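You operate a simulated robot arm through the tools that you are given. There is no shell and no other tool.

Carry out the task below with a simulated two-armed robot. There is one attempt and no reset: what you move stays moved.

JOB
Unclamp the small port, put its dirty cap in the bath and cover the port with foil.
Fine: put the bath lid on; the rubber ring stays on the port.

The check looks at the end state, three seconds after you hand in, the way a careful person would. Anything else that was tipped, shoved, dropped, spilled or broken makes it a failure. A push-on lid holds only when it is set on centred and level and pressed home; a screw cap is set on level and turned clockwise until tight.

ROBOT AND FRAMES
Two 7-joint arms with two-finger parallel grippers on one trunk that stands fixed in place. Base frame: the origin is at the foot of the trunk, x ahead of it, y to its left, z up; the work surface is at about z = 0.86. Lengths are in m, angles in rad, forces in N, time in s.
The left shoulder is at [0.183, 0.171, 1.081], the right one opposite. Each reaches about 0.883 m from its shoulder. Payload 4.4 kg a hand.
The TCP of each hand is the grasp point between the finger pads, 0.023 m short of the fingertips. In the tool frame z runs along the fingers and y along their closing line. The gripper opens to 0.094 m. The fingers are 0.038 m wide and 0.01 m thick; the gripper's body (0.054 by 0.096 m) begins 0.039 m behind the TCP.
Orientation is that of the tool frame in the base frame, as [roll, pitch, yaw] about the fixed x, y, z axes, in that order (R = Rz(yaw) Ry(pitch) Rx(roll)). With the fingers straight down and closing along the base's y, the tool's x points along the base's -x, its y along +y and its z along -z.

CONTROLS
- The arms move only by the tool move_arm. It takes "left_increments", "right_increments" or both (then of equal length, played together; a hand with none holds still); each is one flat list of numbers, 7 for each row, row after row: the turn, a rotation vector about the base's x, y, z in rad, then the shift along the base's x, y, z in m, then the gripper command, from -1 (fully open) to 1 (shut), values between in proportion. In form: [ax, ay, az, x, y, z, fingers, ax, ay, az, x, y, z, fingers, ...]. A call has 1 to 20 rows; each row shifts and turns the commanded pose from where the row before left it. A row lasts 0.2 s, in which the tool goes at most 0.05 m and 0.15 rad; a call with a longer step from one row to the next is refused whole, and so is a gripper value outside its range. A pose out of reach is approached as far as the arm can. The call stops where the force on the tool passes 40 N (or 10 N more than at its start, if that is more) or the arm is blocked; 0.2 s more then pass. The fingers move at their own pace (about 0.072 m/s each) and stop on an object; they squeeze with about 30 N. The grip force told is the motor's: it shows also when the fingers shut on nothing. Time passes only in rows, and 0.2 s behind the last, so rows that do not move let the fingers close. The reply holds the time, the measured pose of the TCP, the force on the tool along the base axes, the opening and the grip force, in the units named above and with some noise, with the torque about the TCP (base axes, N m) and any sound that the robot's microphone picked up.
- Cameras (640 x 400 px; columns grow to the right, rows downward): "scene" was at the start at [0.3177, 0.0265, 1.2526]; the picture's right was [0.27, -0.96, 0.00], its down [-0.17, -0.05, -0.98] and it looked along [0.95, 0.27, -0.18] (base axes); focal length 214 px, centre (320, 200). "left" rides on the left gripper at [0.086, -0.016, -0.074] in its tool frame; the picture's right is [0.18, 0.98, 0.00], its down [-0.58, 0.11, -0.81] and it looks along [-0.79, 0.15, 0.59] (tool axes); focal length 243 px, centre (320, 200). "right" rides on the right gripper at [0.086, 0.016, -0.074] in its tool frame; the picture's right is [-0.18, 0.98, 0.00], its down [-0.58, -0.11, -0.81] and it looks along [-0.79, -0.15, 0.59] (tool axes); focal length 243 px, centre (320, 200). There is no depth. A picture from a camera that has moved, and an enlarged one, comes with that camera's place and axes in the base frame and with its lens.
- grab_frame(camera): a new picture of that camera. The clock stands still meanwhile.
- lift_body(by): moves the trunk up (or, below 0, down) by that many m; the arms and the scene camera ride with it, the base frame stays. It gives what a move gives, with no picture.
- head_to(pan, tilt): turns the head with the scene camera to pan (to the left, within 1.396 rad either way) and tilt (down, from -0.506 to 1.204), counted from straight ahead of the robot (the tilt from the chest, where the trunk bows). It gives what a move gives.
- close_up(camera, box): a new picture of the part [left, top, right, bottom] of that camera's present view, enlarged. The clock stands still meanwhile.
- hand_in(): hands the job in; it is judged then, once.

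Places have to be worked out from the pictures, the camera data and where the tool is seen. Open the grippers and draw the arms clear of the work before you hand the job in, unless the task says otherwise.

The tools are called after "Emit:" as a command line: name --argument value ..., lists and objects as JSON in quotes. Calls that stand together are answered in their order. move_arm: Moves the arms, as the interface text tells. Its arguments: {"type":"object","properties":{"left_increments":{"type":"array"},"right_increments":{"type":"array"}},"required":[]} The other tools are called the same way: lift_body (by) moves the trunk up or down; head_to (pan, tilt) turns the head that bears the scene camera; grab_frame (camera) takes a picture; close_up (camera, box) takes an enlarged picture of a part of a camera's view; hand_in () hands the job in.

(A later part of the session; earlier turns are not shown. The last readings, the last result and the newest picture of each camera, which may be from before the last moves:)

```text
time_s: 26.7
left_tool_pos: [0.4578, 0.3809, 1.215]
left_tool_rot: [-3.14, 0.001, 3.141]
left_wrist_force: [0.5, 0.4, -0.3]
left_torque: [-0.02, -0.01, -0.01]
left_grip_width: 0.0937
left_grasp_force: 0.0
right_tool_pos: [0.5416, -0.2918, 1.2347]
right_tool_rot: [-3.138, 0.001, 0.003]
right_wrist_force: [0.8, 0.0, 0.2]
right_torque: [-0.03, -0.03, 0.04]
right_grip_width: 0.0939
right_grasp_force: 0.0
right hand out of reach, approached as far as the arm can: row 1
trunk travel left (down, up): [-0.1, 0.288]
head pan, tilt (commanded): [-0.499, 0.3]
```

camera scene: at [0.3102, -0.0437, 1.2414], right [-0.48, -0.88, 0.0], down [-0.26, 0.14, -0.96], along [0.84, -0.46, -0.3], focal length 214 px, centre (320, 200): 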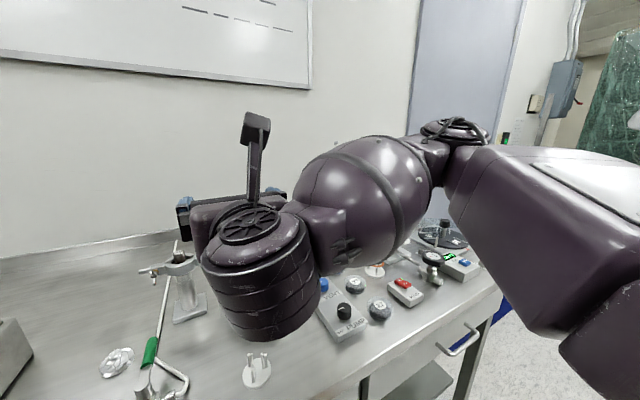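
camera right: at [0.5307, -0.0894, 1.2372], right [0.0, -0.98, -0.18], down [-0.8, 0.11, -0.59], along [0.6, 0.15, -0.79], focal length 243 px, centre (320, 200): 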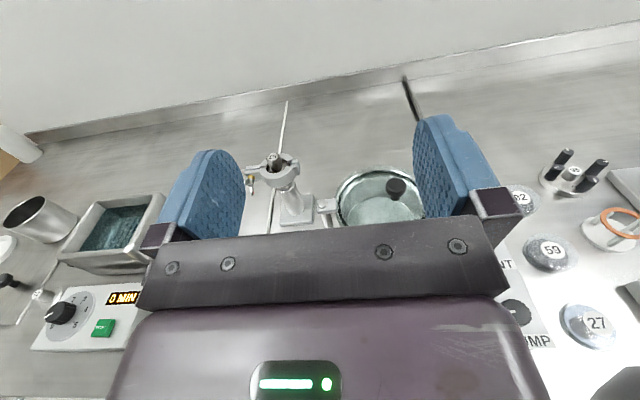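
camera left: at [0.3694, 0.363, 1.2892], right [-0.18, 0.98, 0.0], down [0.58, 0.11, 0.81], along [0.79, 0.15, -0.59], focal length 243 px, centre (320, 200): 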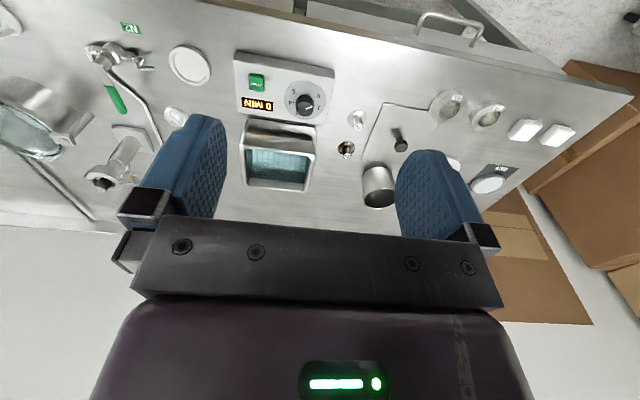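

The right hand points down at (0.54, -0.29, 1.23). I now unwind its yaw in place while bringing the left hand, tilting 45° forward, to a stand-off before the nut at about (0.68, 0.07, 1.065).

Emit:
move_arm --right_increments '[0, 0, 0.15, 0, 0, 0, -1, 0, 0, 0.15, 0, 0, 0, -1, 0, 0, 0.15, 0, 0, 0, -1, 0, 0, 0.15, 0, 0, 0, -1, 0, 0, 0.15, 0, 0, 0, -1, 0, 0, 0.15, 0, 0, 0, -1, 0, 0, 0.15, 0, 0, 0, -1, 0, 0, 0.15, 0, 0, 0, -1, 0, 0, 0.15, 0, 0, 0, -1, 0, 0, 0.15, 0, 0, 0, -1, 0, 0, 0.15, 0, 0, 0, -1, 0, 0, 0.15, 0, 0, 0, -1, 0, 0, 0.15, 0, 0, 0, -1, 0, 0, 0.15, 0, 0, 0, -1, 0, 0, 0.15, 0, 0, 0, -1, 0, 0, 0.15, 0, 0, 0, -1, 0, 0, 0.15, 0, 0, 0, -1, 0, 0, 0.15, 0, 0, 0, -1, 0, 0, 0.15, 0, 0, 0, -1, 0, 0, 0.15, 0, 0, 0, -1]' --left_increments '[0, -0.03927, 0, 0.0111, -0.0155, -0.0075, -1, 0, -0.03927, 0, 0.0111, -0.0155, -0.0075, -1, 0, -0.03927, 0, 0.0111, -0.0155, -0.0075, -1, 0, -0.03927, 0, 0.0111, -0.0155, -0.0075, -1, 0, -0.03927, 0, 0.0111, -0.0155, -0.0075, -1, 0, -0.03927, 0, 0.0111, -0.0155, -0.0075, -1, 0, -0.03927, 0, 0.0111, -0.0155, -0.0075, -1, 0, -0.03927, 0, 0.0111, -0.0155, -0.0075, -1, 0, -0.03927, 0, 0.0111, -0.0155, -0.0075, -1, 0, -0.03927, 0, 0.0111, -0.0155, -0.0075, -1, 0, -0.03927, 0, 0.0111, -0.0155, -0.0075, -1, 0, -0.03927, 0, 0.0111, -0.0155, -0.0075, -1, 0, -0.03927, 0, 0.0111, -0.0155, -0.0075, -1, 0, -0.03927, 0, 0.0111, -0.0155, -0.0075, -1, 0, -0.03927, 0, 0.0111, -0.0155, -0.0075, -1, 0, -0.03927, 0, 0.0111, -0.0155, -0.0075, -1, 0, -0.03927, 0, 0.0111, -0.0155, -0.0075, -1, 0, -0.03927, 0, 0.0111, -0.0155, -0.0075, -1, 0, -0.03927, 0, 0.0111, -0.0155, -0.0075, -1, 0, -0.03927, 0, 0.0111, -0.0155, -0.0075, -1]'

Emit:
head_to --pan 0.1 --tilt 0.5

Emit:
grab_frame --camera "scene"

Emit:
grab_frame --camera "left"

Emit:
close_up --camera "left" --box '[220, 100, 420, 225]'

```text
time_s: 30.9
left_tool_pos: [0.684, 0.1155, 1.0782]
left_tool_rot: [-3.14, 0.768, -3.139]
left_wrist_force: [0.3, -1.4, 0.6]
left_torque: [0.02, 0.04, 0.02]
left_grip_width: 0.0941
left_grasp_force: 0.0
left hand out of reach, approached as far as the arm can: row 18, 19, 20
right_tool_pos: [0.5428, -0.2916, 1.2345]
right_tool_rot: [-3.141, 0.0, 3.005]
right_wrist_force: [0.9, -0.1, 0.2]
right_torque: [0.0, 0.01, 0.0]
right_grip_width: 0.094
right_grasp_force: 0.1
trunk travel left (down, up): [-0.1, 0.288]
head pan, tilt (commanded): [-0.499, 0.3]
```

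```text
time_s: 31.9
left_tool_pos: [0.6824, 0.1143, 1.0791]
left_tool_rot: [-3.14, 0.766, -3.139]
left_wrist_force: [0.7, 0.5, -0.7]
left_torque: [-0.01, -0.05, -0.02]
left_grip_width: 0.0939
left_grasp_force: 0.0
right_tool_pos: [0.5425, -0.2913, 1.234]
right_tool_rot: [-3.141, 0.001, 3.002]
right_wrist_force: [0.8, 0.1, -0.2]
right_torque: [0.02, 0.02, -0.02]
right_grip_width: 0.094
right_grasp_force: 0.0
trunk travel left (down, up): [-0.1, 0.288]
head pan, tilt (commanded): [0.099, 0.499]
```

```text
taken
camera scene: at [0.3188, 0.01, 1.2231], right [0.1, -1.0, 0.0], down [-0.48, -0.05, -0.88], along [0.87, 0.09, -0.48], focal length 214 px, centre (320, 200)
```

scene: 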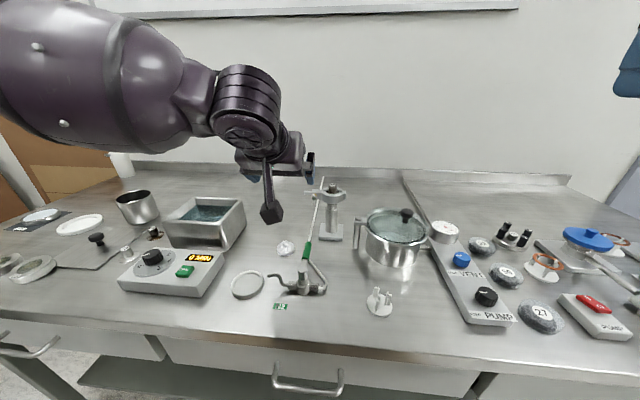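

```text
taken
camera left: at [0.5685, 0.0973, 1.0717], right [-0.13, 0.98, -0.13], down [-0.14, 0.11, 0.98], along [0.98, 0.15, 0.12], focal length 243 px, centre (320, 200)
```

left: 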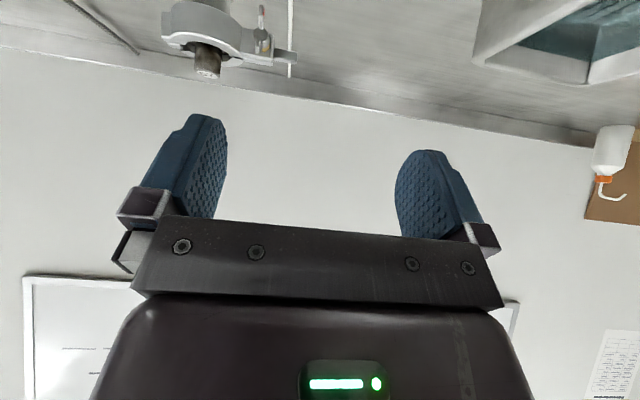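

```text
3.20 times, centred on (320, 162) of left
camera zoom: at [0.5685, 0.0973, 1.0717], right [-0.13, 0.98, -0.13], down [-0.14, 0.11, 0.98], along [0.98, 0.15, 0.12], focal length 776 px, centre (320, 320)
```

zoom: 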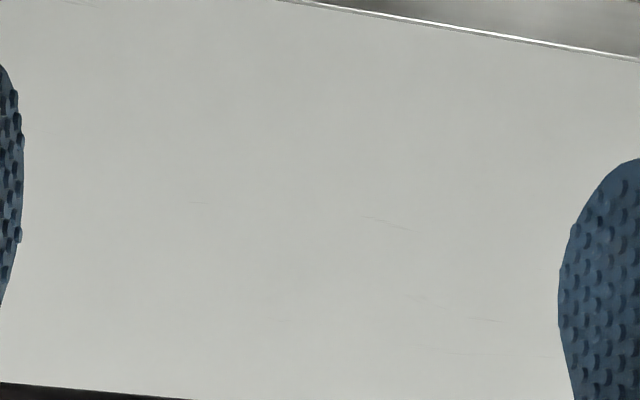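

The left hand stopped at a joint limit near pitch 0.77 (y=0.115). I'll test in free space, at a lesser tilt and further back, whether this arm can swing about the x axis as unscrewing would need.

Emit:
move_arm --left_increments '[0, 0.1, 0, -0.02, 0, 0.01, -1, 0, 0.1, 0, -0.01, -0.01, 0.01, -1, 0, 0, 0, 0, -0.01, 0, -1, -0.15, 0, 0, 0, 0, 0, -1, -0.15, 0, 0, 0, 0, 0, -1, -0.15, 0, 0, 0, 0, 0, -1, -0.15, 0, 0, 0, 0, 0, -1, -0.15, 0, 0, 0, 0, 0, -1]'

Emit:
grab_frame --camera "scene"

```text
time_s: 33.7
left_tool_pos: [0.6555, 0.109, 1.102]
left_tool_rot: [-2.299, 0.417, -2.717]
left_wrist_force: [0.5, 0.1, 0.2]
left_torque: [-0.01, 0.01, 0.01]
left_grip_width: 0.094
left_grasp_force: 0.1
left hand out of reach, approached as far as the arm can: row 2, 3
right_tool_pos: [0.5434, -0.29, 1.2358]
right_tool_rot: [3.142, 0.0, 3.003]
right_wrist_force: [0.2, -0.2, -0.4]
right_torque: [0.03, -0.01, 0.0]
right_grip_width: 0.0938
right_grasp_force: 0.0
trunk travel left (down, up): [-0.1, 0.288]
head pan, tilt (commanded): [0.099, 0.499]
```

```text
taken
camera scene: at [0.3189, 0.0101, 1.223], right [0.1, -1.0, 0.0], down [-0.48, -0.05, -0.88], along [0.87, 0.09, -0.48], focal length 214 px, centre (320, 200)
```

scene: 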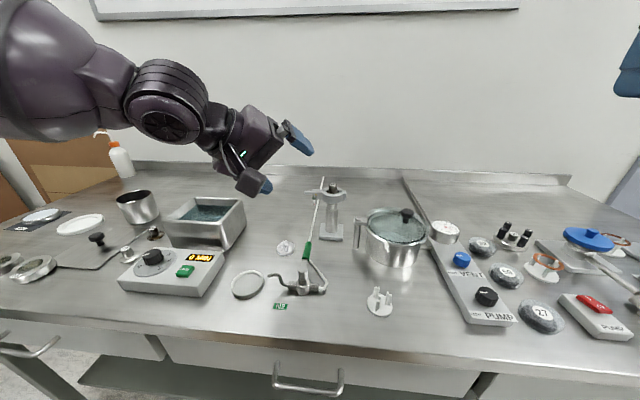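

The swing about x works; the limit appears only when the wrist is far to the right. I'll reset the left arm's posture by pulling it back to the centre with tool down (mirroring the right arm's start) and then approach again.

Emit:
move_arm --left_increments '[0.15, 0, 0, -0.03, 0.005, 0.025, -1, 0.15, 0, 0, -0.03, 0.005, 0.025, -1, 0.15, 0, 0, -0.03, 0, 0.025, -1, 0.15, 0, 0, -0.03, 0, 0.025, -1, 0.15, 0, 0, -0.03, 0, 0.02, -1, 0, 0.14, 0, 0, 0, 0, -1, 0, 0.14, 0, 0, 0, 0, -1, 0, 0.14, 0, 0, -0.01, 0, -1, 0, 0.14, 0, 0, -0.01, 0, -1, 0, 0, 0, 0, -0.015, 0, -1, 0, 0, 0, 0, -0.015, 0, -1]'

```text
time_s: 36.1
left_tool_pos: [0.505, 0.1, 1.2234]
left_tool_rot: [-3.14, 0.026, -3.141]
left_wrist_force: [-0.3, -0.4, -1.0]
left_torque: [0.01, 0.05, -0.02]
left_grip_width: 0.0938
left_grasp_force: 0.1
left hand out of reach, approached as far as the arm can: row 10, 11
right_tool_pos: [0.5432, -0.2903, 1.2337]
right_tool_rot: [3.14, -0.002, 3.003]
right_wrist_force: [0.3, 0.1, 0.1]
right_torque: [-0.02, 0.0, -0.01]
right_grip_width: 0.094
right_grasp_force: 0.0
trunk travel left (down, up): [-0.1, 0.288]
head pan, tilt (commanded): [0.099, 0.499]
```

The left hand stops again at y≈0.10. I'll look at its posture to see what limits it.

Emit:
head_to --pan 0.7 --tilt 0.1

Emit:
grab_frame --camera "scene"

Emit:
head_to --pan -0.7 --tilt 0.1

Emit:
grab_frame --camera "scene"

```text
time_s: 37.1
left_tool_pos: [0.505, 0.0988, 1.2239]
left_tool_rot: [-3.14, 0.027, -3.14]
left_wrist_force: [-0.3, -0.1, 0.5]
left_torque: [-0.01, 0.01, -0.01]
left_grip_width: 0.094
left_grasp_force: 0.0
right_tool_pos: [0.5422, -0.2914, 1.2338]
right_tool_rot: [3.141, -0.001, 3.004]
right_wrist_force: [-0.1, 1.1, 0.2]
right_torque: [0.0, 0.02, 0.03]
right_grip_width: 0.094
right_grasp_force: 0.0
trunk travel left (down, up): [-0.1, 0.288]
head pan, tilt (commanded): [0.7, 0.099]
```

```text
taken
camera scene: at [0.2988, 0.0602, 1.2601], right [0.64, -0.77, 0.0], down [-0.08, -0.06, -0.99], along [0.76, 0.64, -0.1], focal length 214 px, centre (320, 200)
```

scene: 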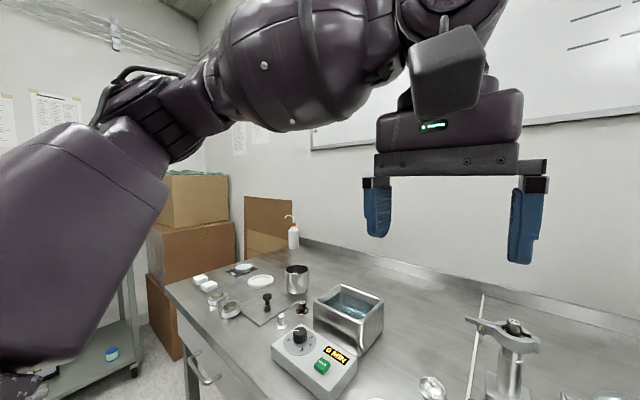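

```text
time_s: 38.6
left_tool_pos: [0.506, 0.0994, 1.2236]
left_tool_rot: [-3.14, 0.025, -3.139]
left_wrist_force: [0.1, 0.5, -0.2]
left_torque: [0.01, 0.0, -0.01]
left_grip_width: 0.0941
left_grasp_force: 0.1
right_tool_pos: [0.5428, -0.2909, 1.2347]
right_tool_rot: [3.14, -0.002, 3.0]
right_wrist_force: [0.8, -0.2, 0.3]
right_torque: [0.0, 0.0, -0.01]
right_grip_width: 0.094
right_grasp_force: 0.1
trunk travel left (down, up): [-0.1, 0.288]
head pan, tilt (commanded): [-0.7, 0.099]
```

```text
taken
camera scene: at [0.2987, -0.0582, 1.2601], right [-0.64, -0.77, 0.0], down [-0.08, 0.06, -1.0], along [0.76, -0.64, -0.1], focal length 214 px, centre (320, 200)
```

scene: 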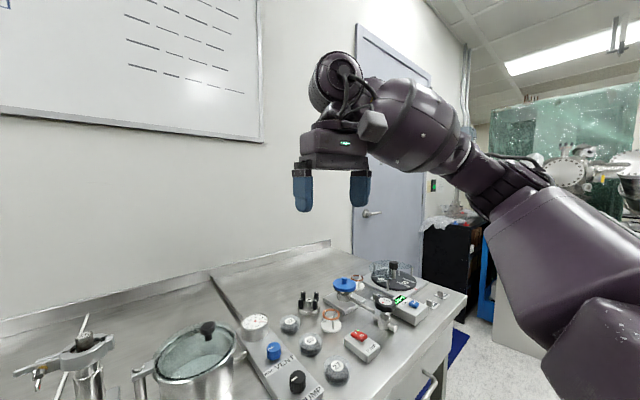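

Both arms have the same outward-elbow posture; the limit seems to be when the hand is close in. I'll move the left hand forward with tool down first, then towards the centre, to find its limit there.

Emit:
move_arm --left_increments '[0, 0, 0, 0.035, 0.005, -0.01, -1, 0, 0, 0, 0.035, 0.005, -0.01, -1, 0, 0, 0, 0.035, 0.005, -0.01, -1, 0, 0, 0, 0.035, 0, -0.01, -1, 0, 0, 0, 0.035, 0, -0.02, -1, 0, 0, 0, 0, -0.02, -0.02, -1, 0, 0, 0, 0, -0.02, -0.01, -1, 0, 0, 0, 0, -0.02, -0.01, -1]'

```text
time_s: 40.5
left_tool_pos: [0.6077, 0.1354, 1.1917]
left_tool_rot: [-3.138, 0.028, -3.138]
left_wrist_force: [-0.6, 0.0, 0.7]
left_torque: [-0.03, -0.01, -0.03]
left_grip_width: 0.0939
left_grasp_force: 0.1
left hand out of reach, approached as far as the arm can: row 1, 2, 3, 4, 5, 6, 7, 8
right_tool_pos: [0.5434, -0.2897, 1.2349]
right_tool_rot: [-3.141, -0.001, 3.002]
right_wrist_force: [0.5, -0.1, 0.6]
right_torque: [0.0, -0.01, 0.04]
right_grip_width: 0.0939
right_grasp_force: 0.1
trunk travel left (down, up): [-0.1, 0.288]
head pan, tilt (commanded): [-0.7, 0.099]
```

The left arm's reach near the centre is poor, while the right arm worked well there earlier. I'll retire the left hand to its start area, and bring the right hand toward the centre for the nut work.

Emit:
move_arm --left_increments '[0, 0, 0, -0.005, 0.03, 0.005, -1, 0, 0, 0, -0.01, 0.03, 0.005, -1, 0, 0, 0, -0.02, 0.03, 0.005, -1, 0, 0, 0, -0.02, 0.03, 0.005, -1, 0, 0, 0, -0.02, 0.03, 0, -1, 0, 0, 0, -0.02, 0.03, 0, -1, 0, 0, 0, -0.02, 0.03, 0, -1, 0, 0, 0, -0.02, 0.03, 0, -1]'

Emit:
move_arm --right_increments '[0, 0, 0.14, 0, 0.03, 0, -1, 0, 0, 0, 0, 0.04, 0, -1, 0, 0, 0, 0, 0.04, 0, -1, 0, 0, 0, 0, 0.04, 0, -1, 0, 0, 0, 0, 0.04, 0, -1, 0, 0, 0, 0.02, 0.04, -0.01, -1, 0, 0, 0, 0.02, 0.04, -0.02, -1, 0, 0, 0, 0.025, 0.03, -0.03, -1, 0, 0, 0, 0.025, 0.03, -0.03, -1, 0, 0, 0, 0.025, 0.02, -0.03, -1]'

```text
time_s: 42.2
left_tool_pos: [0.468, 0.364, 1.2307]
left_tool_rot: [-3.126, 0.108, 3.116]
left_wrist_force: [-1.3, 0.0, 3.2]
left_torque: [0.04, -0.16, 0.0]
left_grip_width: 0.094
left_grasp_force: 0.1
left hand out of reach, approached as far as the arm can: row 8
right_tool_pos: [0.5415, -0.2917, 1.2348]
right_tool_rot: [3.141, 0.002, 3.003]
right_wrist_force: [0.1, -0.1, 0.3]
right_torque: [-0.01, 0.05, 0.0]
right_grip_width: 0.0939
right_grasp_force: 0.1
trunk travel left (down, up): [-0.1, 0.288]
head pan, tilt (commanded): [-0.7, 0.099]
```

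```text
time_s: 44.5
left_tool_pos: [0.4767, 0.3689, 1.2085]
left_tool_rot: [-3.136, 0.021, 3.138]
left_wrist_force: [-0.2, 0.5, -0.5]
left_torque: [0.0, 0.05, -0.03]
left_grip_width: 0.0943
left_grasp_force: 0.1
right_tool_pos: [0.6603, 0.061, 1.1118]
right_tool_rot: [-3.139, -0.002, -3.141]
right_wrist_force: [0.0, -0.4, 0.0]
right_torque: [-0.02, 0.03, -0.01]
right_grip_width: 0.0938
right_grasp_force: 0.0
trunk travel left (down, up): [-0.1, 0.288]
head pan, tilt (commanded): [-0.7, 0.099]
```

The right arm has no trouble at (0.66, 0.06, 1.11). I'll now test the tilt (pitch 0.6) and the leftward swing about x in free space with this arm.

Emit:
move_arm --right_increments '[0, -0.15, 0, 0, 0, 0, -1, 0, -0.15, 0, 0, 0, 0, -1, 0, -0.15, 0, 0, 0, 0, -1, 0, -0.15, 0, 0, 0, 0, -1, -0.15, 0, 0, 0, 0, 0, -1, -0.15, 0, 0, 0, 0, 0, -1, -0.15, 0, 0, 0, 0, 0, -1, -0.15, 0, 0, 0, 0, 0, -1, -0.15, 0, 0, 0, 0, 0, -1, -0.15, 0, 0, 0, 0, 0, -1]'

Emit:
head_to --pan 0.1 --tilt 0.5

Emit:
grab_frame --camera "scene"

```text
time_s: 46.6
left_tool_pos: [0.4747, 0.3683, 1.2091]
left_tool_rot: [-3.136, 0.027, 3.138]
left_wrist_force: [-0.1, -0.2, -0.5]
left_torque: [0.0, -0.03, 0.01]
left_grip_width: 0.0938
left_grasp_force: 0.1
right_tool_pos: [0.6574, 0.0581, 1.1153]
right_tool_rot: [-2.148, 0.358, -2.65]
right_wrist_force: [-0.2, -0.4, -0.1]
right_torque: [-0.03, -0.01, 0.02]
right_grip_width: 0.0941
right_grasp_force: 0.0
trunk travel left (down, up): [-0.1, 0.288]
head pan, tilt (commanded): [-0.7, 0.099]
```

```text
time_s: 47.8
left_tool_pos: [0.4762, 0.3671, 1.2092]
left_tool_rot: [-3.136, 0.025, 3.138]
left_wrist_force: [-1.0, 0.9, -0.6]
left_torque: [0.0, 0.03, -0.02]
left_grip_width: 0.0942
left_grasp_force: 0.0
right_tool_pos: [0.6575, 0.0597, 1.1146]
right_tool_rot: [-2.151, 0.359, -2.651]
right_wrist_force: [-0.2, 0.0, 0.5]
right_torque: [-0.02, 0.04, 0.01]
right_grip_width: 0.0938
right_grasp_force: 0.1
trunk travel left (down, up): [-0.1, 0.288]
head pan, tilt (commanded): [0.099, 0.499]
```

```text
taken
camera scene: at [0.3188, 0.01, 1.2231], right [0.1, -1.0, 0.0], down [-0.48, -0.05, -0.88], along [0.87, 0.09, -0.48], focal length 214 px, centre (320, 200)
```

scene: 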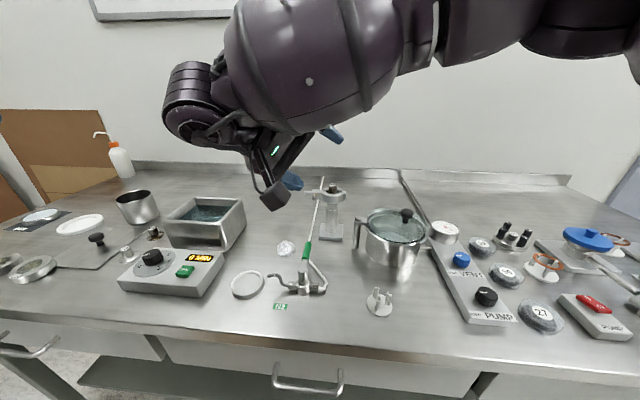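

The right arm swings 0.9 rad to the left without hitting a limit. I'll test further to about 1.5 rad.

Emit:
move_arm --right_increments '[-0.15, 0, 0, 0, 0, 0, -1, -0.15, 0, 0, 0, 0, 0, -1, -0.15, 0, 0, 0, 0, 0, -1, -0.15, 0, 0, 0, 0, 0, -1]'

Emit:
grab_frame --camera "scene"

Emit:
grab_frame --camera "right"

```text
time_s: 48.8
left_tool_pos: [0.4763, 0.369, 1.2087]
left_tool_rot: [-3.137, 0.025, 3.138]
left_wrist_force: [0.1, -0.5, 0.4]
left_torque: [0.0, 0.01, 0.01]
left_grip_width: 0.094
left_grasp_force: 0.0
right_tool_pos: [0.6586, 0.059, 1.1145]
right_tool_rot: [-1.627, 0.039, -2.545]
right_wrist_force: [0.0, 0.4, -0.5]
right_torque: [0.05, 0.02, -0.02]
right_grip_width: 0.0938
right_grasp_force: 0.0
trunk travel left (down, up): [-0.1, 0.288]
head pan, tilt (commanded): [0.099, 0.499]
```

```text
taken
camera scene: at [0.3187, 0.0103, 1.2231], right [0.1, -1.0, 0.0], down [-0.48, -0.05, -0.88], along [0.87, 0.09, -0.48], focal length 214 px, centre (320, 200)
```

scene: 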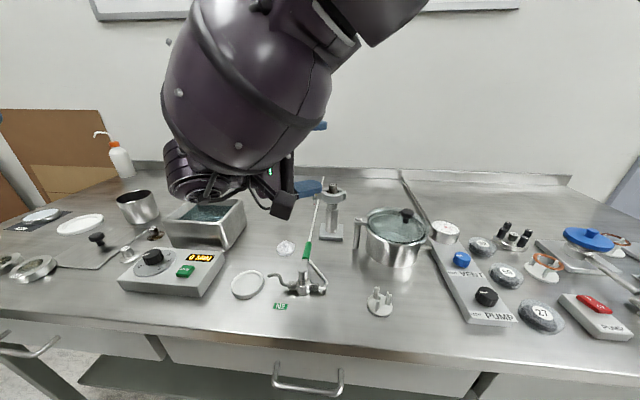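

```text
taken
camera right: at [0.5443, 0.0736, 1.0992], right [0.15, 0.17, -0.97], down [0.02, 0.98, 0.18], along [0.99, -0.05, 0.15], focal length 243 px, centre (320, 200)
```

right: 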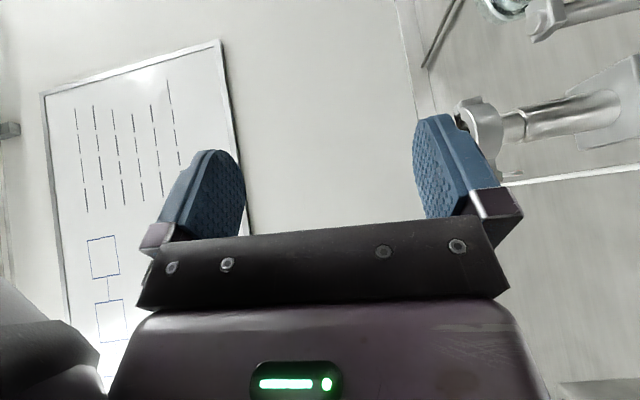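

The right arm can swing nearly 90°, though low down I'd keep to ~55° to stay clear of the bath. I'll return upright and go to a stand-off in line with the upper wing with the fingers narrowed to ~30 mm.

Emit:
move_arm --right_increments '[0.15, 0, 0, 0, 0, 0, 0.36, 0.15, 0, 0, 0, 0, 0, 0.36, 0.15, 0, 0, 0, 0, 0, 0.36, 0.15, 0, 0, 0, 0, 0, 0.36, 0.15, 0, 0, 0, 0, 0, 0.36, 0.15, 0, 0, 0, 0, 0, 0.36, 0.15, 0, 0, 0, 0, 0, 0.36, 0.15, 0, 0, 0, 0, 0, 0.36, 0.15, 0, 0, 0, 0, 0, 0.36, 0.15, 0, 0, 0, 0, 0, 0.36, 0, 0, 0, 0.025, 0.004, -0.03, 0.36, 0, 0, 0, 0.025, 0.004, -0.03, 0.36, 0, 0, 0, 0, 0, 0, 0.36]'

Emit:
grab_frame --camera "right"

Emit:
close_up --camera "right" --box '[240, 100, 420, 220]'

Emit:
close_up --camera "scene" --box '[240, 120, 400, 220]'

```text
time_s: 51.6
left_tool_pos: [0.4751, 0.3682, 1.2087]
left_tool_rot: [-3.136, 0.026, 3.138]
left_wrist_force: [0.1, -0.4, 0.3]
left_torque: [0.0, 0.01, 0.0]
left_grip_width: 0.0939
left_grasp_force: 0.0
right_tool_pos: [0.7067, 0.0667, 1.0574]
right_tool_rot: [3.141, 0.603, 3.14]
right_wrist_force: [0.3, 0.3, -0.5]
right_torque: [0.0, -0.01, -0.01]
right_grip_width: 0.0303
right_grasp_force: 0.1
trunk travel left (down, up): [-0.1, 0.288]
head pan, tilt (commanded): [0.099, 0.499]
```

```text
taken
camera right: at [0.593, 0.0834, 1.0696], right [0.15, 0.98, 0.1], down [0.02, -0.11, 0.99], along [0.99, -0.15, -0.04], focal length 243 px, centre (320, 200)
```

right: 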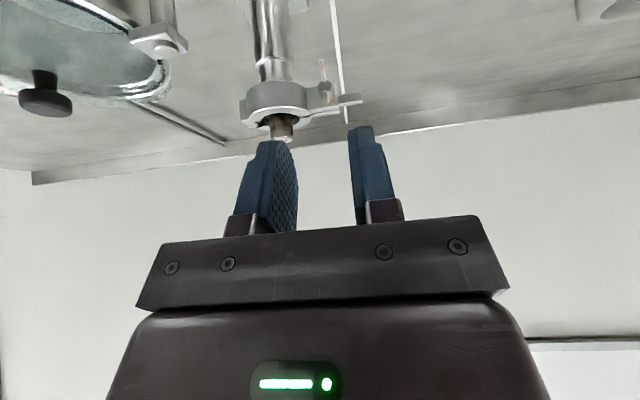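

```text
3.33 times, centred on (330, 160) of right
camera zoom: at [0.593, 0.0834, 1.0696], right [0.15, 0.98, 0.1], down [0.02, -0.11, 0.99], along [0.99, -0.15, -0.04], focal length 809 px, centre (287, 333)
```

zoom: 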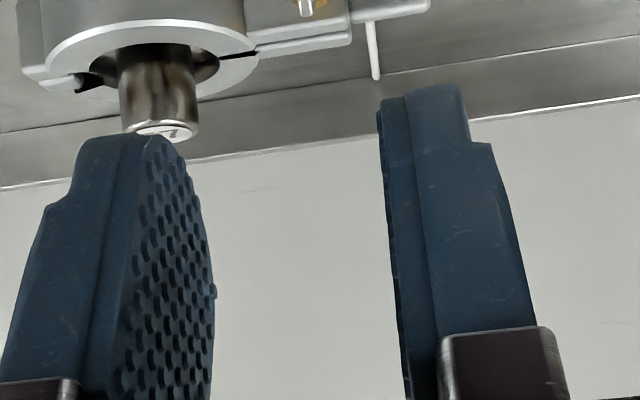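

```text
4.00 times, centred on (320, 170) of scene
camera zoom: at [0.3182, 0.01, 1.2234], right [0.1, -1.0, 0.0], down [-0.48, -0.05, -0.88], along [0.87, 0.09, -0.48], focal length 858 px, centre (320, 320)
```

zoom: 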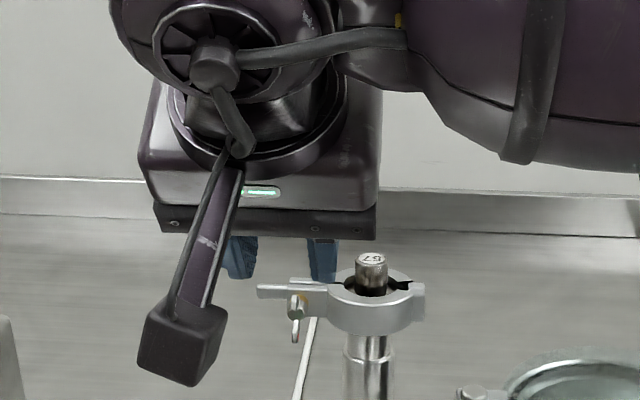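

The view shows the fingers lined up above the nut. I'll advance along the tool axis most of the way and check.

Emit:
move_arm --right_increments '[0, 0, 0, 0.0086, 0.0008, -0.0126, 0.36, 0, 0, 0, 0.0086, 0.0008, -0.0126, 0.36, 0, 0, 0, 0.0086, 0.0008, -0.0126, 0.36, 0, 0, 0, 0.0086, 0, -0.0126, 0.36]'

Emit:
close_up --camera "scene" --box '[260, 140, 360, 220]'

Emit:
grab_frame --camera "right"

Emit:
close_up --camera "right" --box '[250, 60, 410, 180]'

```text
time_s: 52.6
left_tool_pos: [0.477, 0.3682, 1.2089]
left_tool_rot: [-3.138, 0.022, 3.137]
left_wrist_force: [1.1, 0.0, -0.1]
left_torque: [0.06, 0.0, -0.01]
left_grip_width: 0.0935
left_grasp_force: 0.0
right_tool_pos: [0.7415, 0.0704, 1.003]
right_tool_rot: [-3.141, 0.6, -3.141]
right_wrist_force: [0.2, 0.4, 0.0]
right_torque: [0.02, 0.03, 0.01]
right_grip_width: 0.0301
right_grasp_force: 0.0
trunk travel left (down, up): [-0.1, 0.288]
head pan, tilt (commanded): [0.099, 0.499]
```

```text
5.00 times, centred on (310, 180) of scene
camera zoom: at [0.3192, 0.01, 1.2228], right [0.1, -1.0, 0.0], down [-0.48, -0.05, -0.88], along [0.87, 0.09, -0.48], focal length 1072 px, centre (370, 300)
```

zoom: 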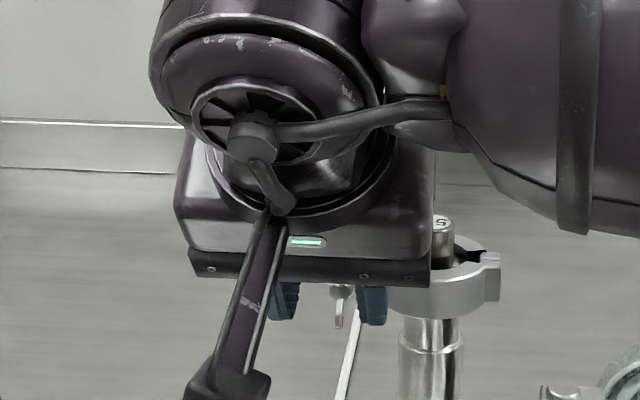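

```text
taken
camera right: at [0.6287, 0.0873, 1.0161], right [0.15, 0.98, 0.1], down [0.03, -0.11, 0.99], along [0.99, -0.15, -0.04], focal length 243 px, centre (320, 200)
```

right: 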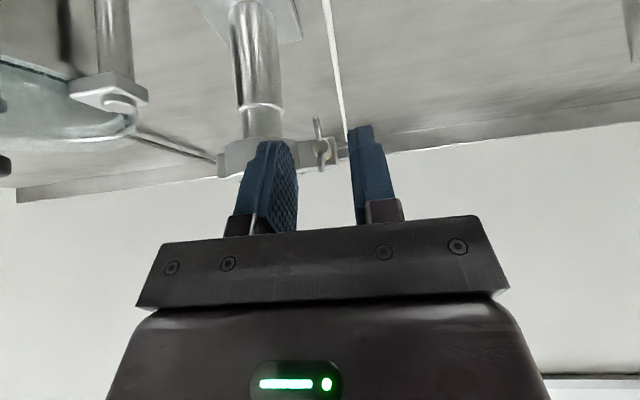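

```text
3.33 times, centred on (330, 120) of right
camera zoom: at [0.6287, 0.0873, 1.0161], right [0.15, 0.98, 0.1], down [0.03, -0.11, 0.99], along [0.99, -0.15, -0.04], focal length 809 px, centre (287, 467)
```

zoom: 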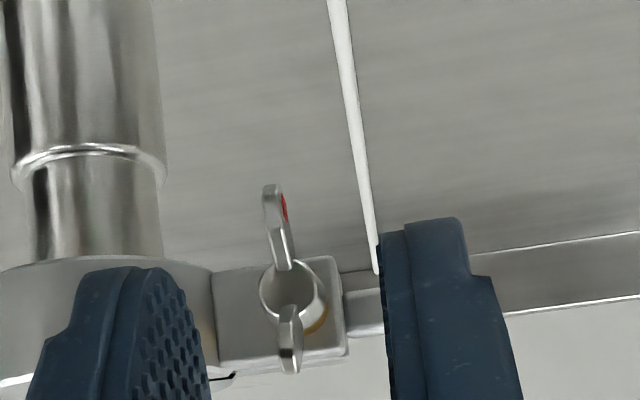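

The upper wing sits centred between the fingers (nut axis ≈ y 0.0695, z 0.980, hub face x≈0.767). I'll advance ~6.5 mm more and close on the upper wing.

Emit:
move_arm --right_increments '[0, 0, 0, 0.0037, -0.0007, -0.0054, 0.36, 0, 0, 0, 0, 0, 0, 0.7, 0, 0, 0, 0, 0, 0, 1, 0, 0, 0, 0, 0, 0, 1]'

Emit:
grab_frame --camera "right"

Emit:
close_up --camera "right" --box '[250, 80, 390, 180]'

```text
time_s: 53.6
left_tool_pos: [0.4753, 0.3688, 1.2101]
left_tool_rot: [-3.135, 0.025, 3.14]
left_wrist_force: [0.1, -0.1, 0.0]
left_torque: [0.0, -0.01, 0.01]
left_grip_width: 0.0939
left_grasp_force: 0.0
right_tool_pos: [0.7464, 0.0693, 0.9989]
right_tool_rot: [-3.14, 0.601, -3.14]
right_wrist_force: [0.1, -1.9, -1.1]
right_torque: [-0.05, -0.21, -0.02]
right_grip_width: 0.0032
right_grasp_force: 45.0
trunk travel left (down, up): [-0.1, 0.288]
head pan, tilt (commanded): [0.099, 0.499]
```

```text
taken
camera right: at [0.6322, 0.0856, 1.011], right [0.15, 0.98, 0.1], down [0.03, -0.11, 0.99], along [0.99, -0.15, -0.04], focal length 243 px, centre (320, 200)
```

right: 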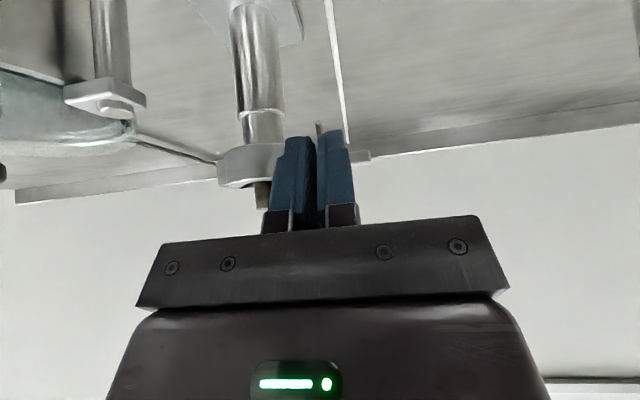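

```text
4.00 times, centred on (320, 130) of right
camera zoom: at [0.6322, 0.0856, 1.011], right [0.15, 0.98, 0.1], down [0.03, -0.11, 0.99], along [0.99, -0.15, -0.04], focal length 970 px, centre (320, 480)
```

zoom: 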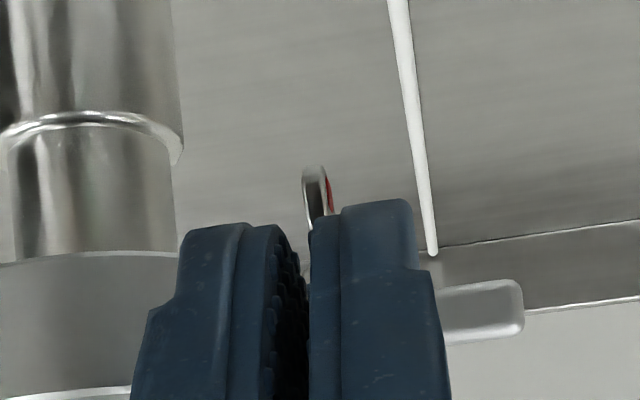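

The grip width of 3.2 mm confirms that the wing is held. I'll turn counter-clockwise (rotation about -x) by 0.3 rad first and watch force and torque.

Emit:
move_arm --right_increments '[-0.15, 0, 0, 0, 0.0028, -0.0002, 1, -0.15, 0, 0, 0, 0.0027, -0.0006, 1]'

Emit:
close_up --camera "right" --box '[250, 80, 390, 180]'

```text
time_s: 54.2
left_tool_pos: [0.4756, 0.3683, 1.2081]
left_tool_rot: [-3.136, 0.026, 3.138]
left_wrist_force: [-0.8, 0.1, 0.3]
left_torque: [-0.03, 0.02, 0.03]
left_grip_width: 0.0939
left_grasp_force: 0.0
right_tool_pos: [0.7448, 0.0748, 0.9977]
right_tool_rot: [-2.78, 0.569, -2.942]
right_wrist_force: [1.5, 1.7, -3.7]
right_torque: [0.08, -0.36, 0.19]
right_grip_width: 0.0035
right_grasp_force: 45.1
trunk travel left (down, up): [-0.1, 0.288]
head pan, tilt (commanded): [0.099, 0.499]
```

```text
4.00 times, centred on (320, 130) of right
camera zoom: at [0.632, 0.0944, 1.0048], right [0.15, 0.97, -0.19], down [0.03, 0.19, 0.98], along [0.99, -0.15, 0.0], focal length 970 px, centre (320, 480)
```

zoom: 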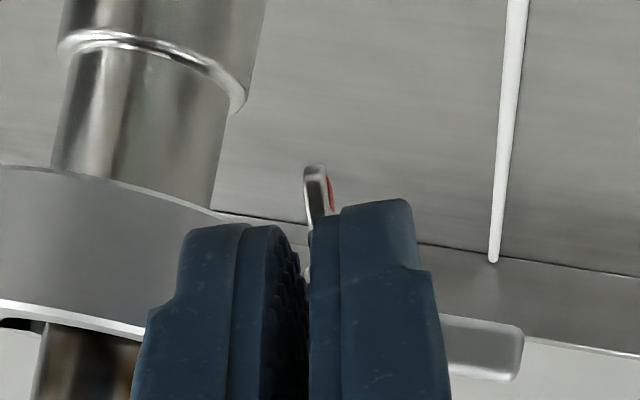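

The nut turns easily with the hand (forces only a few N). I continue counter-clockwise to about 1.2 rad.

Emit:
move_arm --right_increments '[-0.15, 0, 0, 0, 0.0026, -0.001, 1, -0.15, 0, 0, 0, 0.0024, -0.0014, 1, -0.15, 0, 0, 0, 0.0022, -0.0017, 1, -0.15, 0, 0, 0, 0.0019, -0.002, 1]'

Emit:
grab_frame --camera "scene"

Emit:
close_up --camera "right" --box '[230, 60, 410, 180]'

```text
time_s: 55.2
left_tool_pos: [0.4775, 0.3686, 1.2083]
left_tool_rot: [-3.135, 0.024, 3.14]
left_wrist_force: [0.8, 0.0, -0.7]
left_torque: [0.01, 0.01, -0.01]
left_grip_width: 0.094
left_grasp_force: 0.0
right_tool_pos: [0.7454, 0.0848, 0.9911]
right_tool_rot: [-2.149, 0.357, -2.648]
right_wrist_force: [-3.7, 10.4, -4.3]
right_torque: [0.19, 0.14, 0.21]
right_grip_width: 0.0032
right_grasp_force: 44.7
trunk travel left (down, up): [-0.1, 0.288]
head pan, tilt (commanded): [0.099, 0.499]
```

```text
taken
camera scene: at [0.3191, 0.0109, 1.2229], right [0.1, -1.0, 0.0], down [-0.48, -0.05, -0.88], along [0.87, 0.09, -0.48], focal length 214 px, centre (320, 200)
```

scene: 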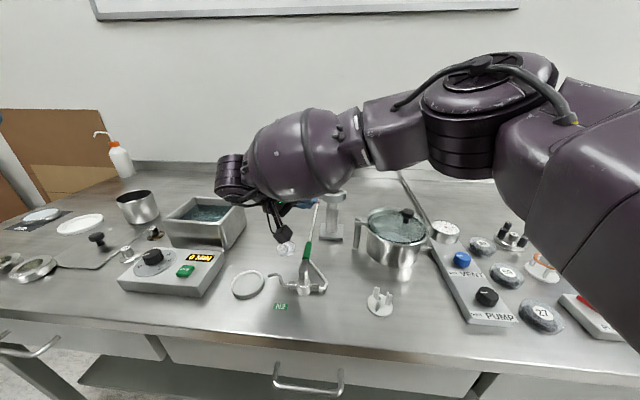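

```text
3.33 times, centred on (320, 120) of right
camera zoom: at [0.6317, 0.1047, 0.9863], right [0.15, 0.69, -0.71], down [0.02, 0.71, 0.7], along [0.99, -0.12, 0.09], focal length 809 px, centre (320, 467)
```

zoom: 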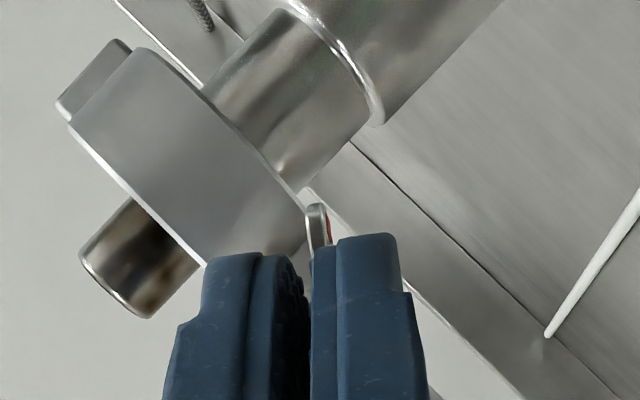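

The nut follows (about 10 N at the wing). Two more small steps to ~1.2 rad, then I'll release.

Emit:
move_arm --right_increments '[-0.15, 0, 0, 0, 0.0016, -0.0023, 1, -0.15, 0, 0, 0, 0.0012, -0.0025, 1]'

Emit:
grab_frame --camera "scene"

Emit:
close_up --camera "right" --box '[230, 60, 410, 180]'

```text
time_s: 55.8
left_tool_pos: [0.476, 0.37, 1.2075]
left_tool_rot: [-3.135, 0.023, 3.137]
left_wrist_force: [-0.9, -0.9, 0.1]
left_torque: [-0.01, -0.03, 0.01]
left_grip_width: 0.0941
left_grasp_force: 0.1
right_tool_pos: [0.7449, 0.0862, 0.9862]
right_tool_rot: [-1.879, 0.201, -2.573]
right_wrist_force: [-5.7, 13.0, -11.1]
right_torque: [0.28, 0.2, 0.09]
right_grip_width: 0.0033
right_grasp_force: 45.3
trunk travel left (down, up): [-0.1, 0.288]
head pan, tilt (commanded): [0.099, 0.499]
```

```text
taken
camera scene: at [0.3195, 0.0114, 1.2226], right [0.1, -1.0, 0.0], down [-0.48, -0.05, -0.88], along [0.87, 0.09, -0.48], focal length 214 px, centre (320, 200)
```

scene: 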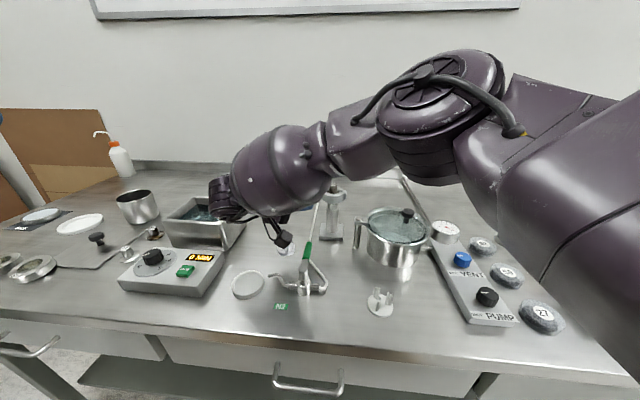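

```text
3.33 times, centred on (320, 120) of right
camera zoom: at [0.6319, 0.1056, 0.9757], right [0.15, 0.45, -0.88], down [0.03, 0.89, 0.46], along [0.99, -0.09, 0.12], focal length 809 px, centre (320, 467)
```

zoom: 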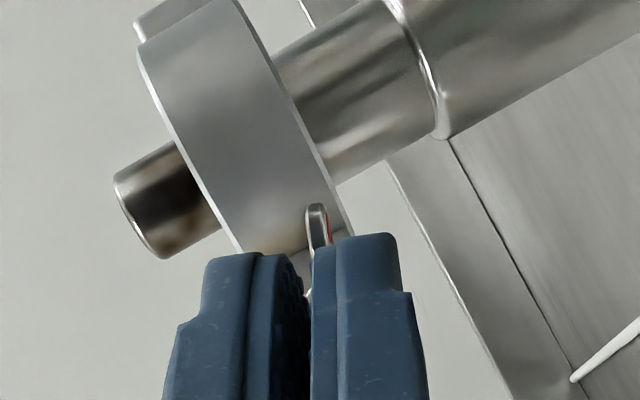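

The wing is now ~69° to the left. I release, back off along the tool axis, and swing the hand back upright above the nut.

Emit:
move_arm --right_increments '[0, 0, 0, 0, 0, 0, 0.36, 0, 0, 0, 0, 0, 0, 0.36, 0, 0, 0, -0.0113, 0.0155, 0.006, 0.36, 0, 0, 0, -0.0113, 0.0155, 0.006, 0.36, 0, 0, 0, -0.01, 0, 0.02, 0.36, 0.15, 0, 0, 0, -0.003, 0.01, 0.36, 0.15, 0, 0, 0, -0.005, 0.01, 0.36, 0.15, 0, 0, 0, -0.005, 0.005, 0.36, 0.15, 0, 0, 0, -0.005, 0.005, 0.36, 0.15, 0, 0, 0, -0.008, 0, 0.36, 0.15, 0, 0, 0, -0.008, 0, 0.36, 0.15, 0, 0, 0, -0.008, 0, 0.36, 0.15, 0, 0, 0, -0.008, 0, 0.36]'

Emit:
grab_frame --camera "right"

Emit:
close_up --camera "scene" --box '[270, 150, 370, 220]'

```text
time_s: 58.6
left_tool_pos: [0.4766, 0.3696, 1.209]
left_tool_rot: [-3.137, 0.024, 3.138]
left_wrist_force: [-0.1, 0.2, 0.4]
left_torque: [0.02, -0.01, 0.02]
left_grip_width: 0.0941
left_grasp_force: 0.0
right_tool_pos: [0.712, 0.0674, 1.0482]
right_tool_rot: [3.137, 0.598, 3.141]
right_wrist_force: [0.3, -0.2, 0.2]
right_torque: [0.04, -0.02, -0.02]
right_grip_width: 0.03
right_grasp_force: 0.1
trunk travel left (down, up): [-0.1, 0.288]
head pan, tilt (commanded): [0.099, 0.499]
```

```text
taken
camera right: at [0.5994, 0.0833, 1.0606], right [0.15, 0.98, 0.11], down [0.03, -0.11, 0.99], along [0.99, -0.15, -0.04], focal length 243 px, centre (320, 200)
```

right: 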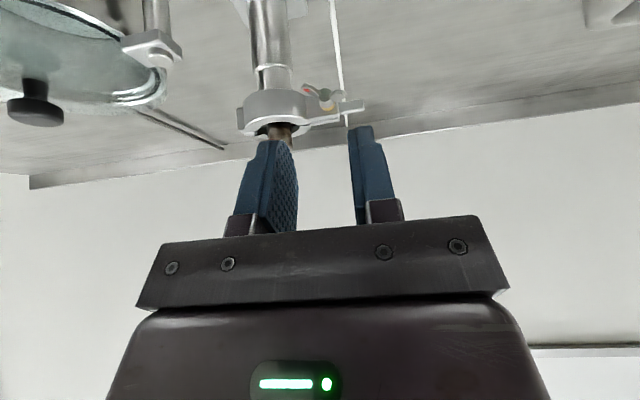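

```text
5.71 times, centred on (320, 185) of scene
camera zoom: at [0.3191, 0.0097, 1.2229], right [0.1, -1.0, 0.0], down [-0.48, -0.05, -0.88], along [0.87, 0.09, -0.48], focal length 1226 px, centre (320, 286)
```

zoom: 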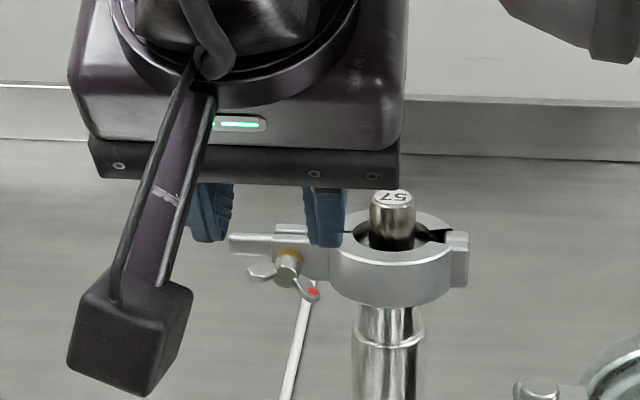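

The nut turned ~70° CCW (red-marked wing now at right) with negligible torque about its axis. Next I'll close the fingers, set the hand vertical over the left wing (y≈0.086), and push that wing down.

Emit:
move_arm --right_increments '[0, 0.15, 0, 0.012, 0.0047, -0.003, 1, 0, 0.15, 0, 0.012, 0.0047, -0.004, 1, 0, 0.15, 0, 0.012, 0.0047, -0.005, 1, 0, 0.15, 0, 0.012, 0.0045, -0.006, 1, 0, 0, 0, 0, 0, 0, 1]'

Emit:
grab_frame --camera "right"

Emit:
close_up --camera "right" --box '[240, 70, 400, 190]'

Emit:
close_up --camera "scene" --box '[270, 150, 370, 220]'

```text
time_s: 59.8
left_tool_pos: [0.476, 0.3681, 1.2101]
left_tool_rot: [-3.136, 0.026, 3.138]
left_wrist_force: [-0.3, 0.0, -0.2]
left_torque: [0.02, -0.01, 0.01]
left_grip_width: 0.0941
left_grasp_force: 0.1
right_tool_pos: [0.7603, 0.0863, 1.0319]
right_tool_rot: [-3.141, -0.001, -3.141]
right_wrist_force: [-0.9, 0.6, 0.2]
right_torque: [-0.01, 0.0, 0.01]
right_grip_width: 0.0
right_grasp_force: 29.9
trunk travel left (down, up): [-0.1, 0.288]
head pan, tilt (commanded): [0.099, 0.499]
```

```text
taken
camera right: at [0.6743, 0.1031, 1.1056], right [0.18, 0.98, 0.0], down [0.58, -0.11, 0.81], along [0.79, -0.15, -0.59], focal length 243 px, centre (320, 200)
```

right: 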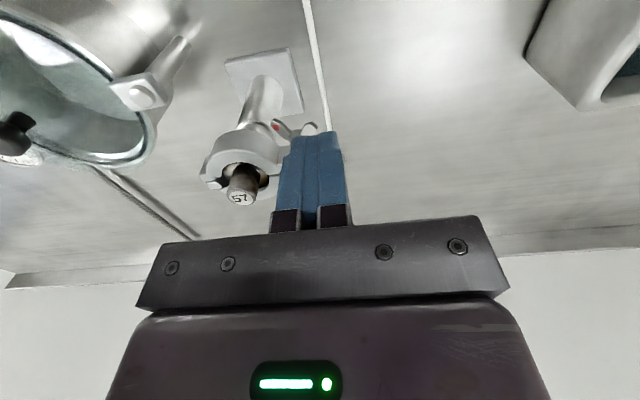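

```text
3.33 times, centred on (320, 130) of right
camera zoom: at [0.6743, 0.1031, 1.1056], right [0.18, 0.98, 0.0], down [0.58, -0.11, 0.81], along [0.79, -0.15, -0.59], focal length 809 px, centre (320, 433)
```

zoom: 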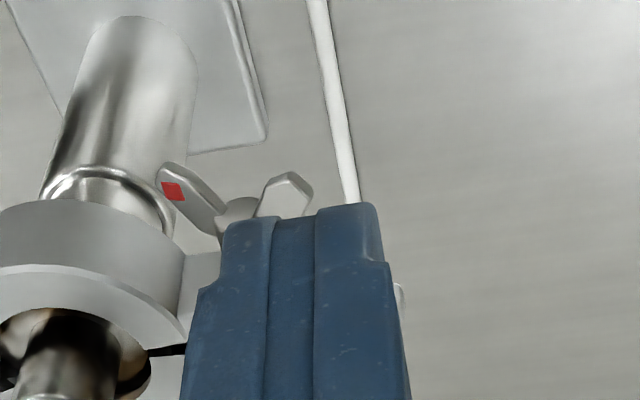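

```text
5.71 times, centred on (320, 185) of scene
camera zoom: at [0.3183, 0.01, 1.2234], right [0.1, -1.0, 0.0], down [-0.48, -0.05, -0.88], along [0.87, 0.09, -0.48], focal length 1226 px, centre (320, 286)
```

zoom: 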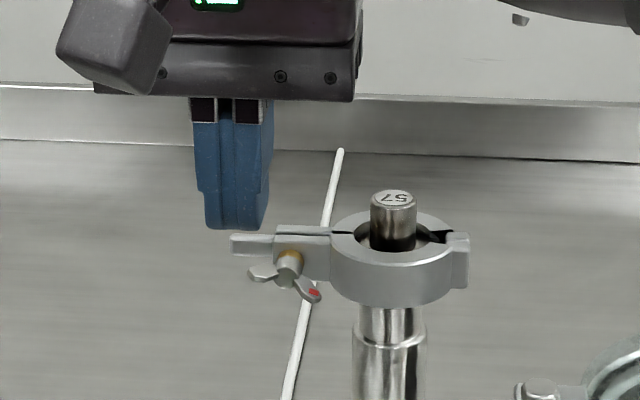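

The closed fingers are right above the left wing tip (≈ y 0.084, z 0.986). I push straight down ~44 mm in small steps.

Emit:
move_arm --right_increments '[0, 0, 0, 0, 0, -0.01, 1, 0, 0, 0, 0, 0, -0.01, 1, 0, 0, 0, 0, 0, -0.006, 1, 0, 0, 0, 0, 0, -0.006, 1, 0, 0, 0, 0, 0, -0.006, 1, 0, 0, 0, 0, 0, -0.006, 1]'

Emit:
close_up --camera "scene" --box '[270, 150, 370, 220]'

Emit:
close_up --camera "right" --box '[240, 70, 400, 190]'

```text
time_s: 61.2
left_tool_pos: [0.4748, 0.3705, 1.2085]
left_tool_rot: [-3.136, 0.025, 3.136]
left_wrist_force: [0.4, 0.0, -0.3]
left_torque: [0.01, 0.02, 0.02]
left_grip_width: 0.0942
left_grasp_force: 0.0
right_tool_pos: [0.7603, 0.0861, 0.9838]
right_tool_rot: [-3.14, -0.002, -3.14]
right_wrist_force: [0.4, 4.0, 2.3]
right_torque: [0.02, -0.04, 0.08]
right_grip_width: 0.0
right_grasp_force: 29.8
trunk travel left (down, up): [-0.1, 0.288]
head pan, tilt (commanded): [0.099, 0.499]
```

```text
5.71 times, centred on (320, 185) of scene
camera zoom: at [0.3189, 0.0102, 1.2227], right [0.1, -1.0, 0.0], down [-0.48, -0.05, -0.88], along [0.87, 0.09, -0.48], focal length 1226 px, centre (320, 286)
```

zoom: 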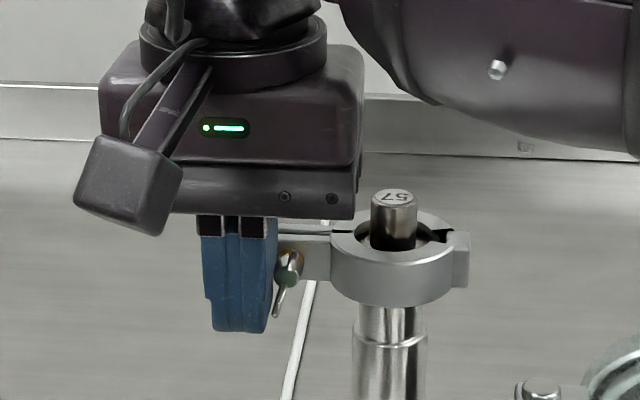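

```text
3.33 times, centred on (320, 130) of right
camera zoom: at [0.6738, 0.1023, 1.0585], right [0.18, 0.98, 0.0], down [0.58, -0.11, 0.81], along [0.79, -0.15, -0.59], focal length 809 px, centre (320, 433)
```

zoom: 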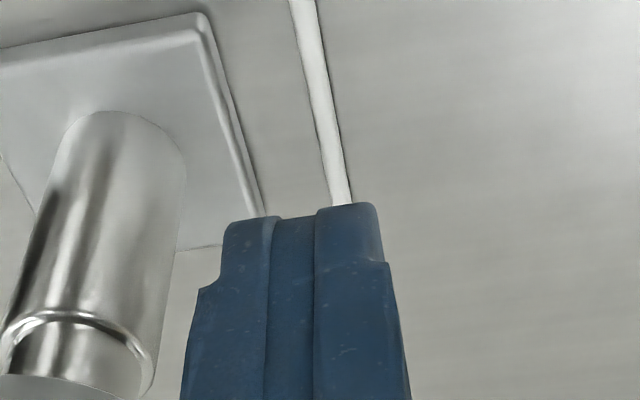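

The push-down turned the nut to ~157°. Since it turns so easily, I'll run an efficient cycle with the vertical closed fingers: up and over to the right, push the upper wing left, then push it down on the left side.

Emit:
move_arm --right_increments '[0, 0, 0, -0.006, 0, 0.04, 1, 0, 0, 0, 0, -0.041, 0, 1, 0, 0, 0, 0, 0, -0.013, 1, 0, 0, 0, 0, 0.01, 0, 1, 0, 0, 0, 0, 0.01, 0, 1, 0, 0, 0, 0, 0.01, 0, 1]'

Emit:
close_up --camera "scene" --box '[270, 150, 370, 220]'

```text
time_s: 62.5
left_tool_pos: [0.473, 0.367, 1.2098]
left_tool_rot: [-3.137, 0.027, 3.138]
left_wrist_force: [-0.8, -0.1, -0.7]
left_torque: [-0.05, -0.04, 0.02]
left_grip_width: 0.0938
left_grasp_force: 0.1
right_tool_pos: [0.7546, 0.0586, 1.0155]
right_tool_rot: [-3.122, -0.001, 3.127]
right_wrist_force: [-15.9, -28.5, 4.3]
right_torque: [-0.58, 0.29, -0.18]
right_grip_width: 0.0
right_grasp_force: 30.0
trunk travel left (down, up): [-0.1, 0.288]
head pan, tilt (commanded): [0.099, 0.499]
stopped in row 6 (right hand): the force on the tool passed its limit at 54 N (the readings are from after the stop); the commanded pose is now the measured one
```

```text
5.71 times, centred on (320, 185) of scene
camera zoom: at [0.316, 0.0086, 1.2241], right [0.1, -0.99, 0.0], down [-0.47, -0.05, -0.88], along [0.87, 0.09, -0.48], focal length 1226 px, centre (320, 286)
```

zoom: 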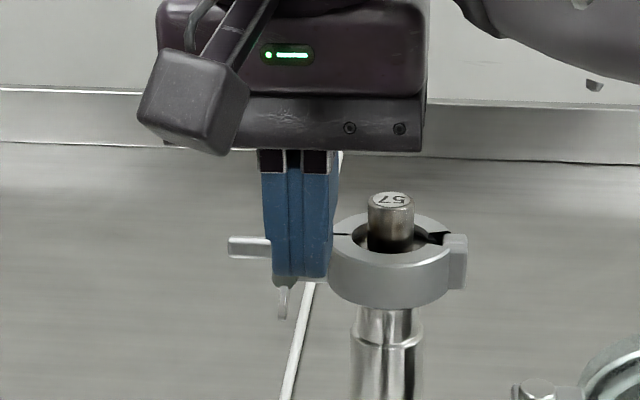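

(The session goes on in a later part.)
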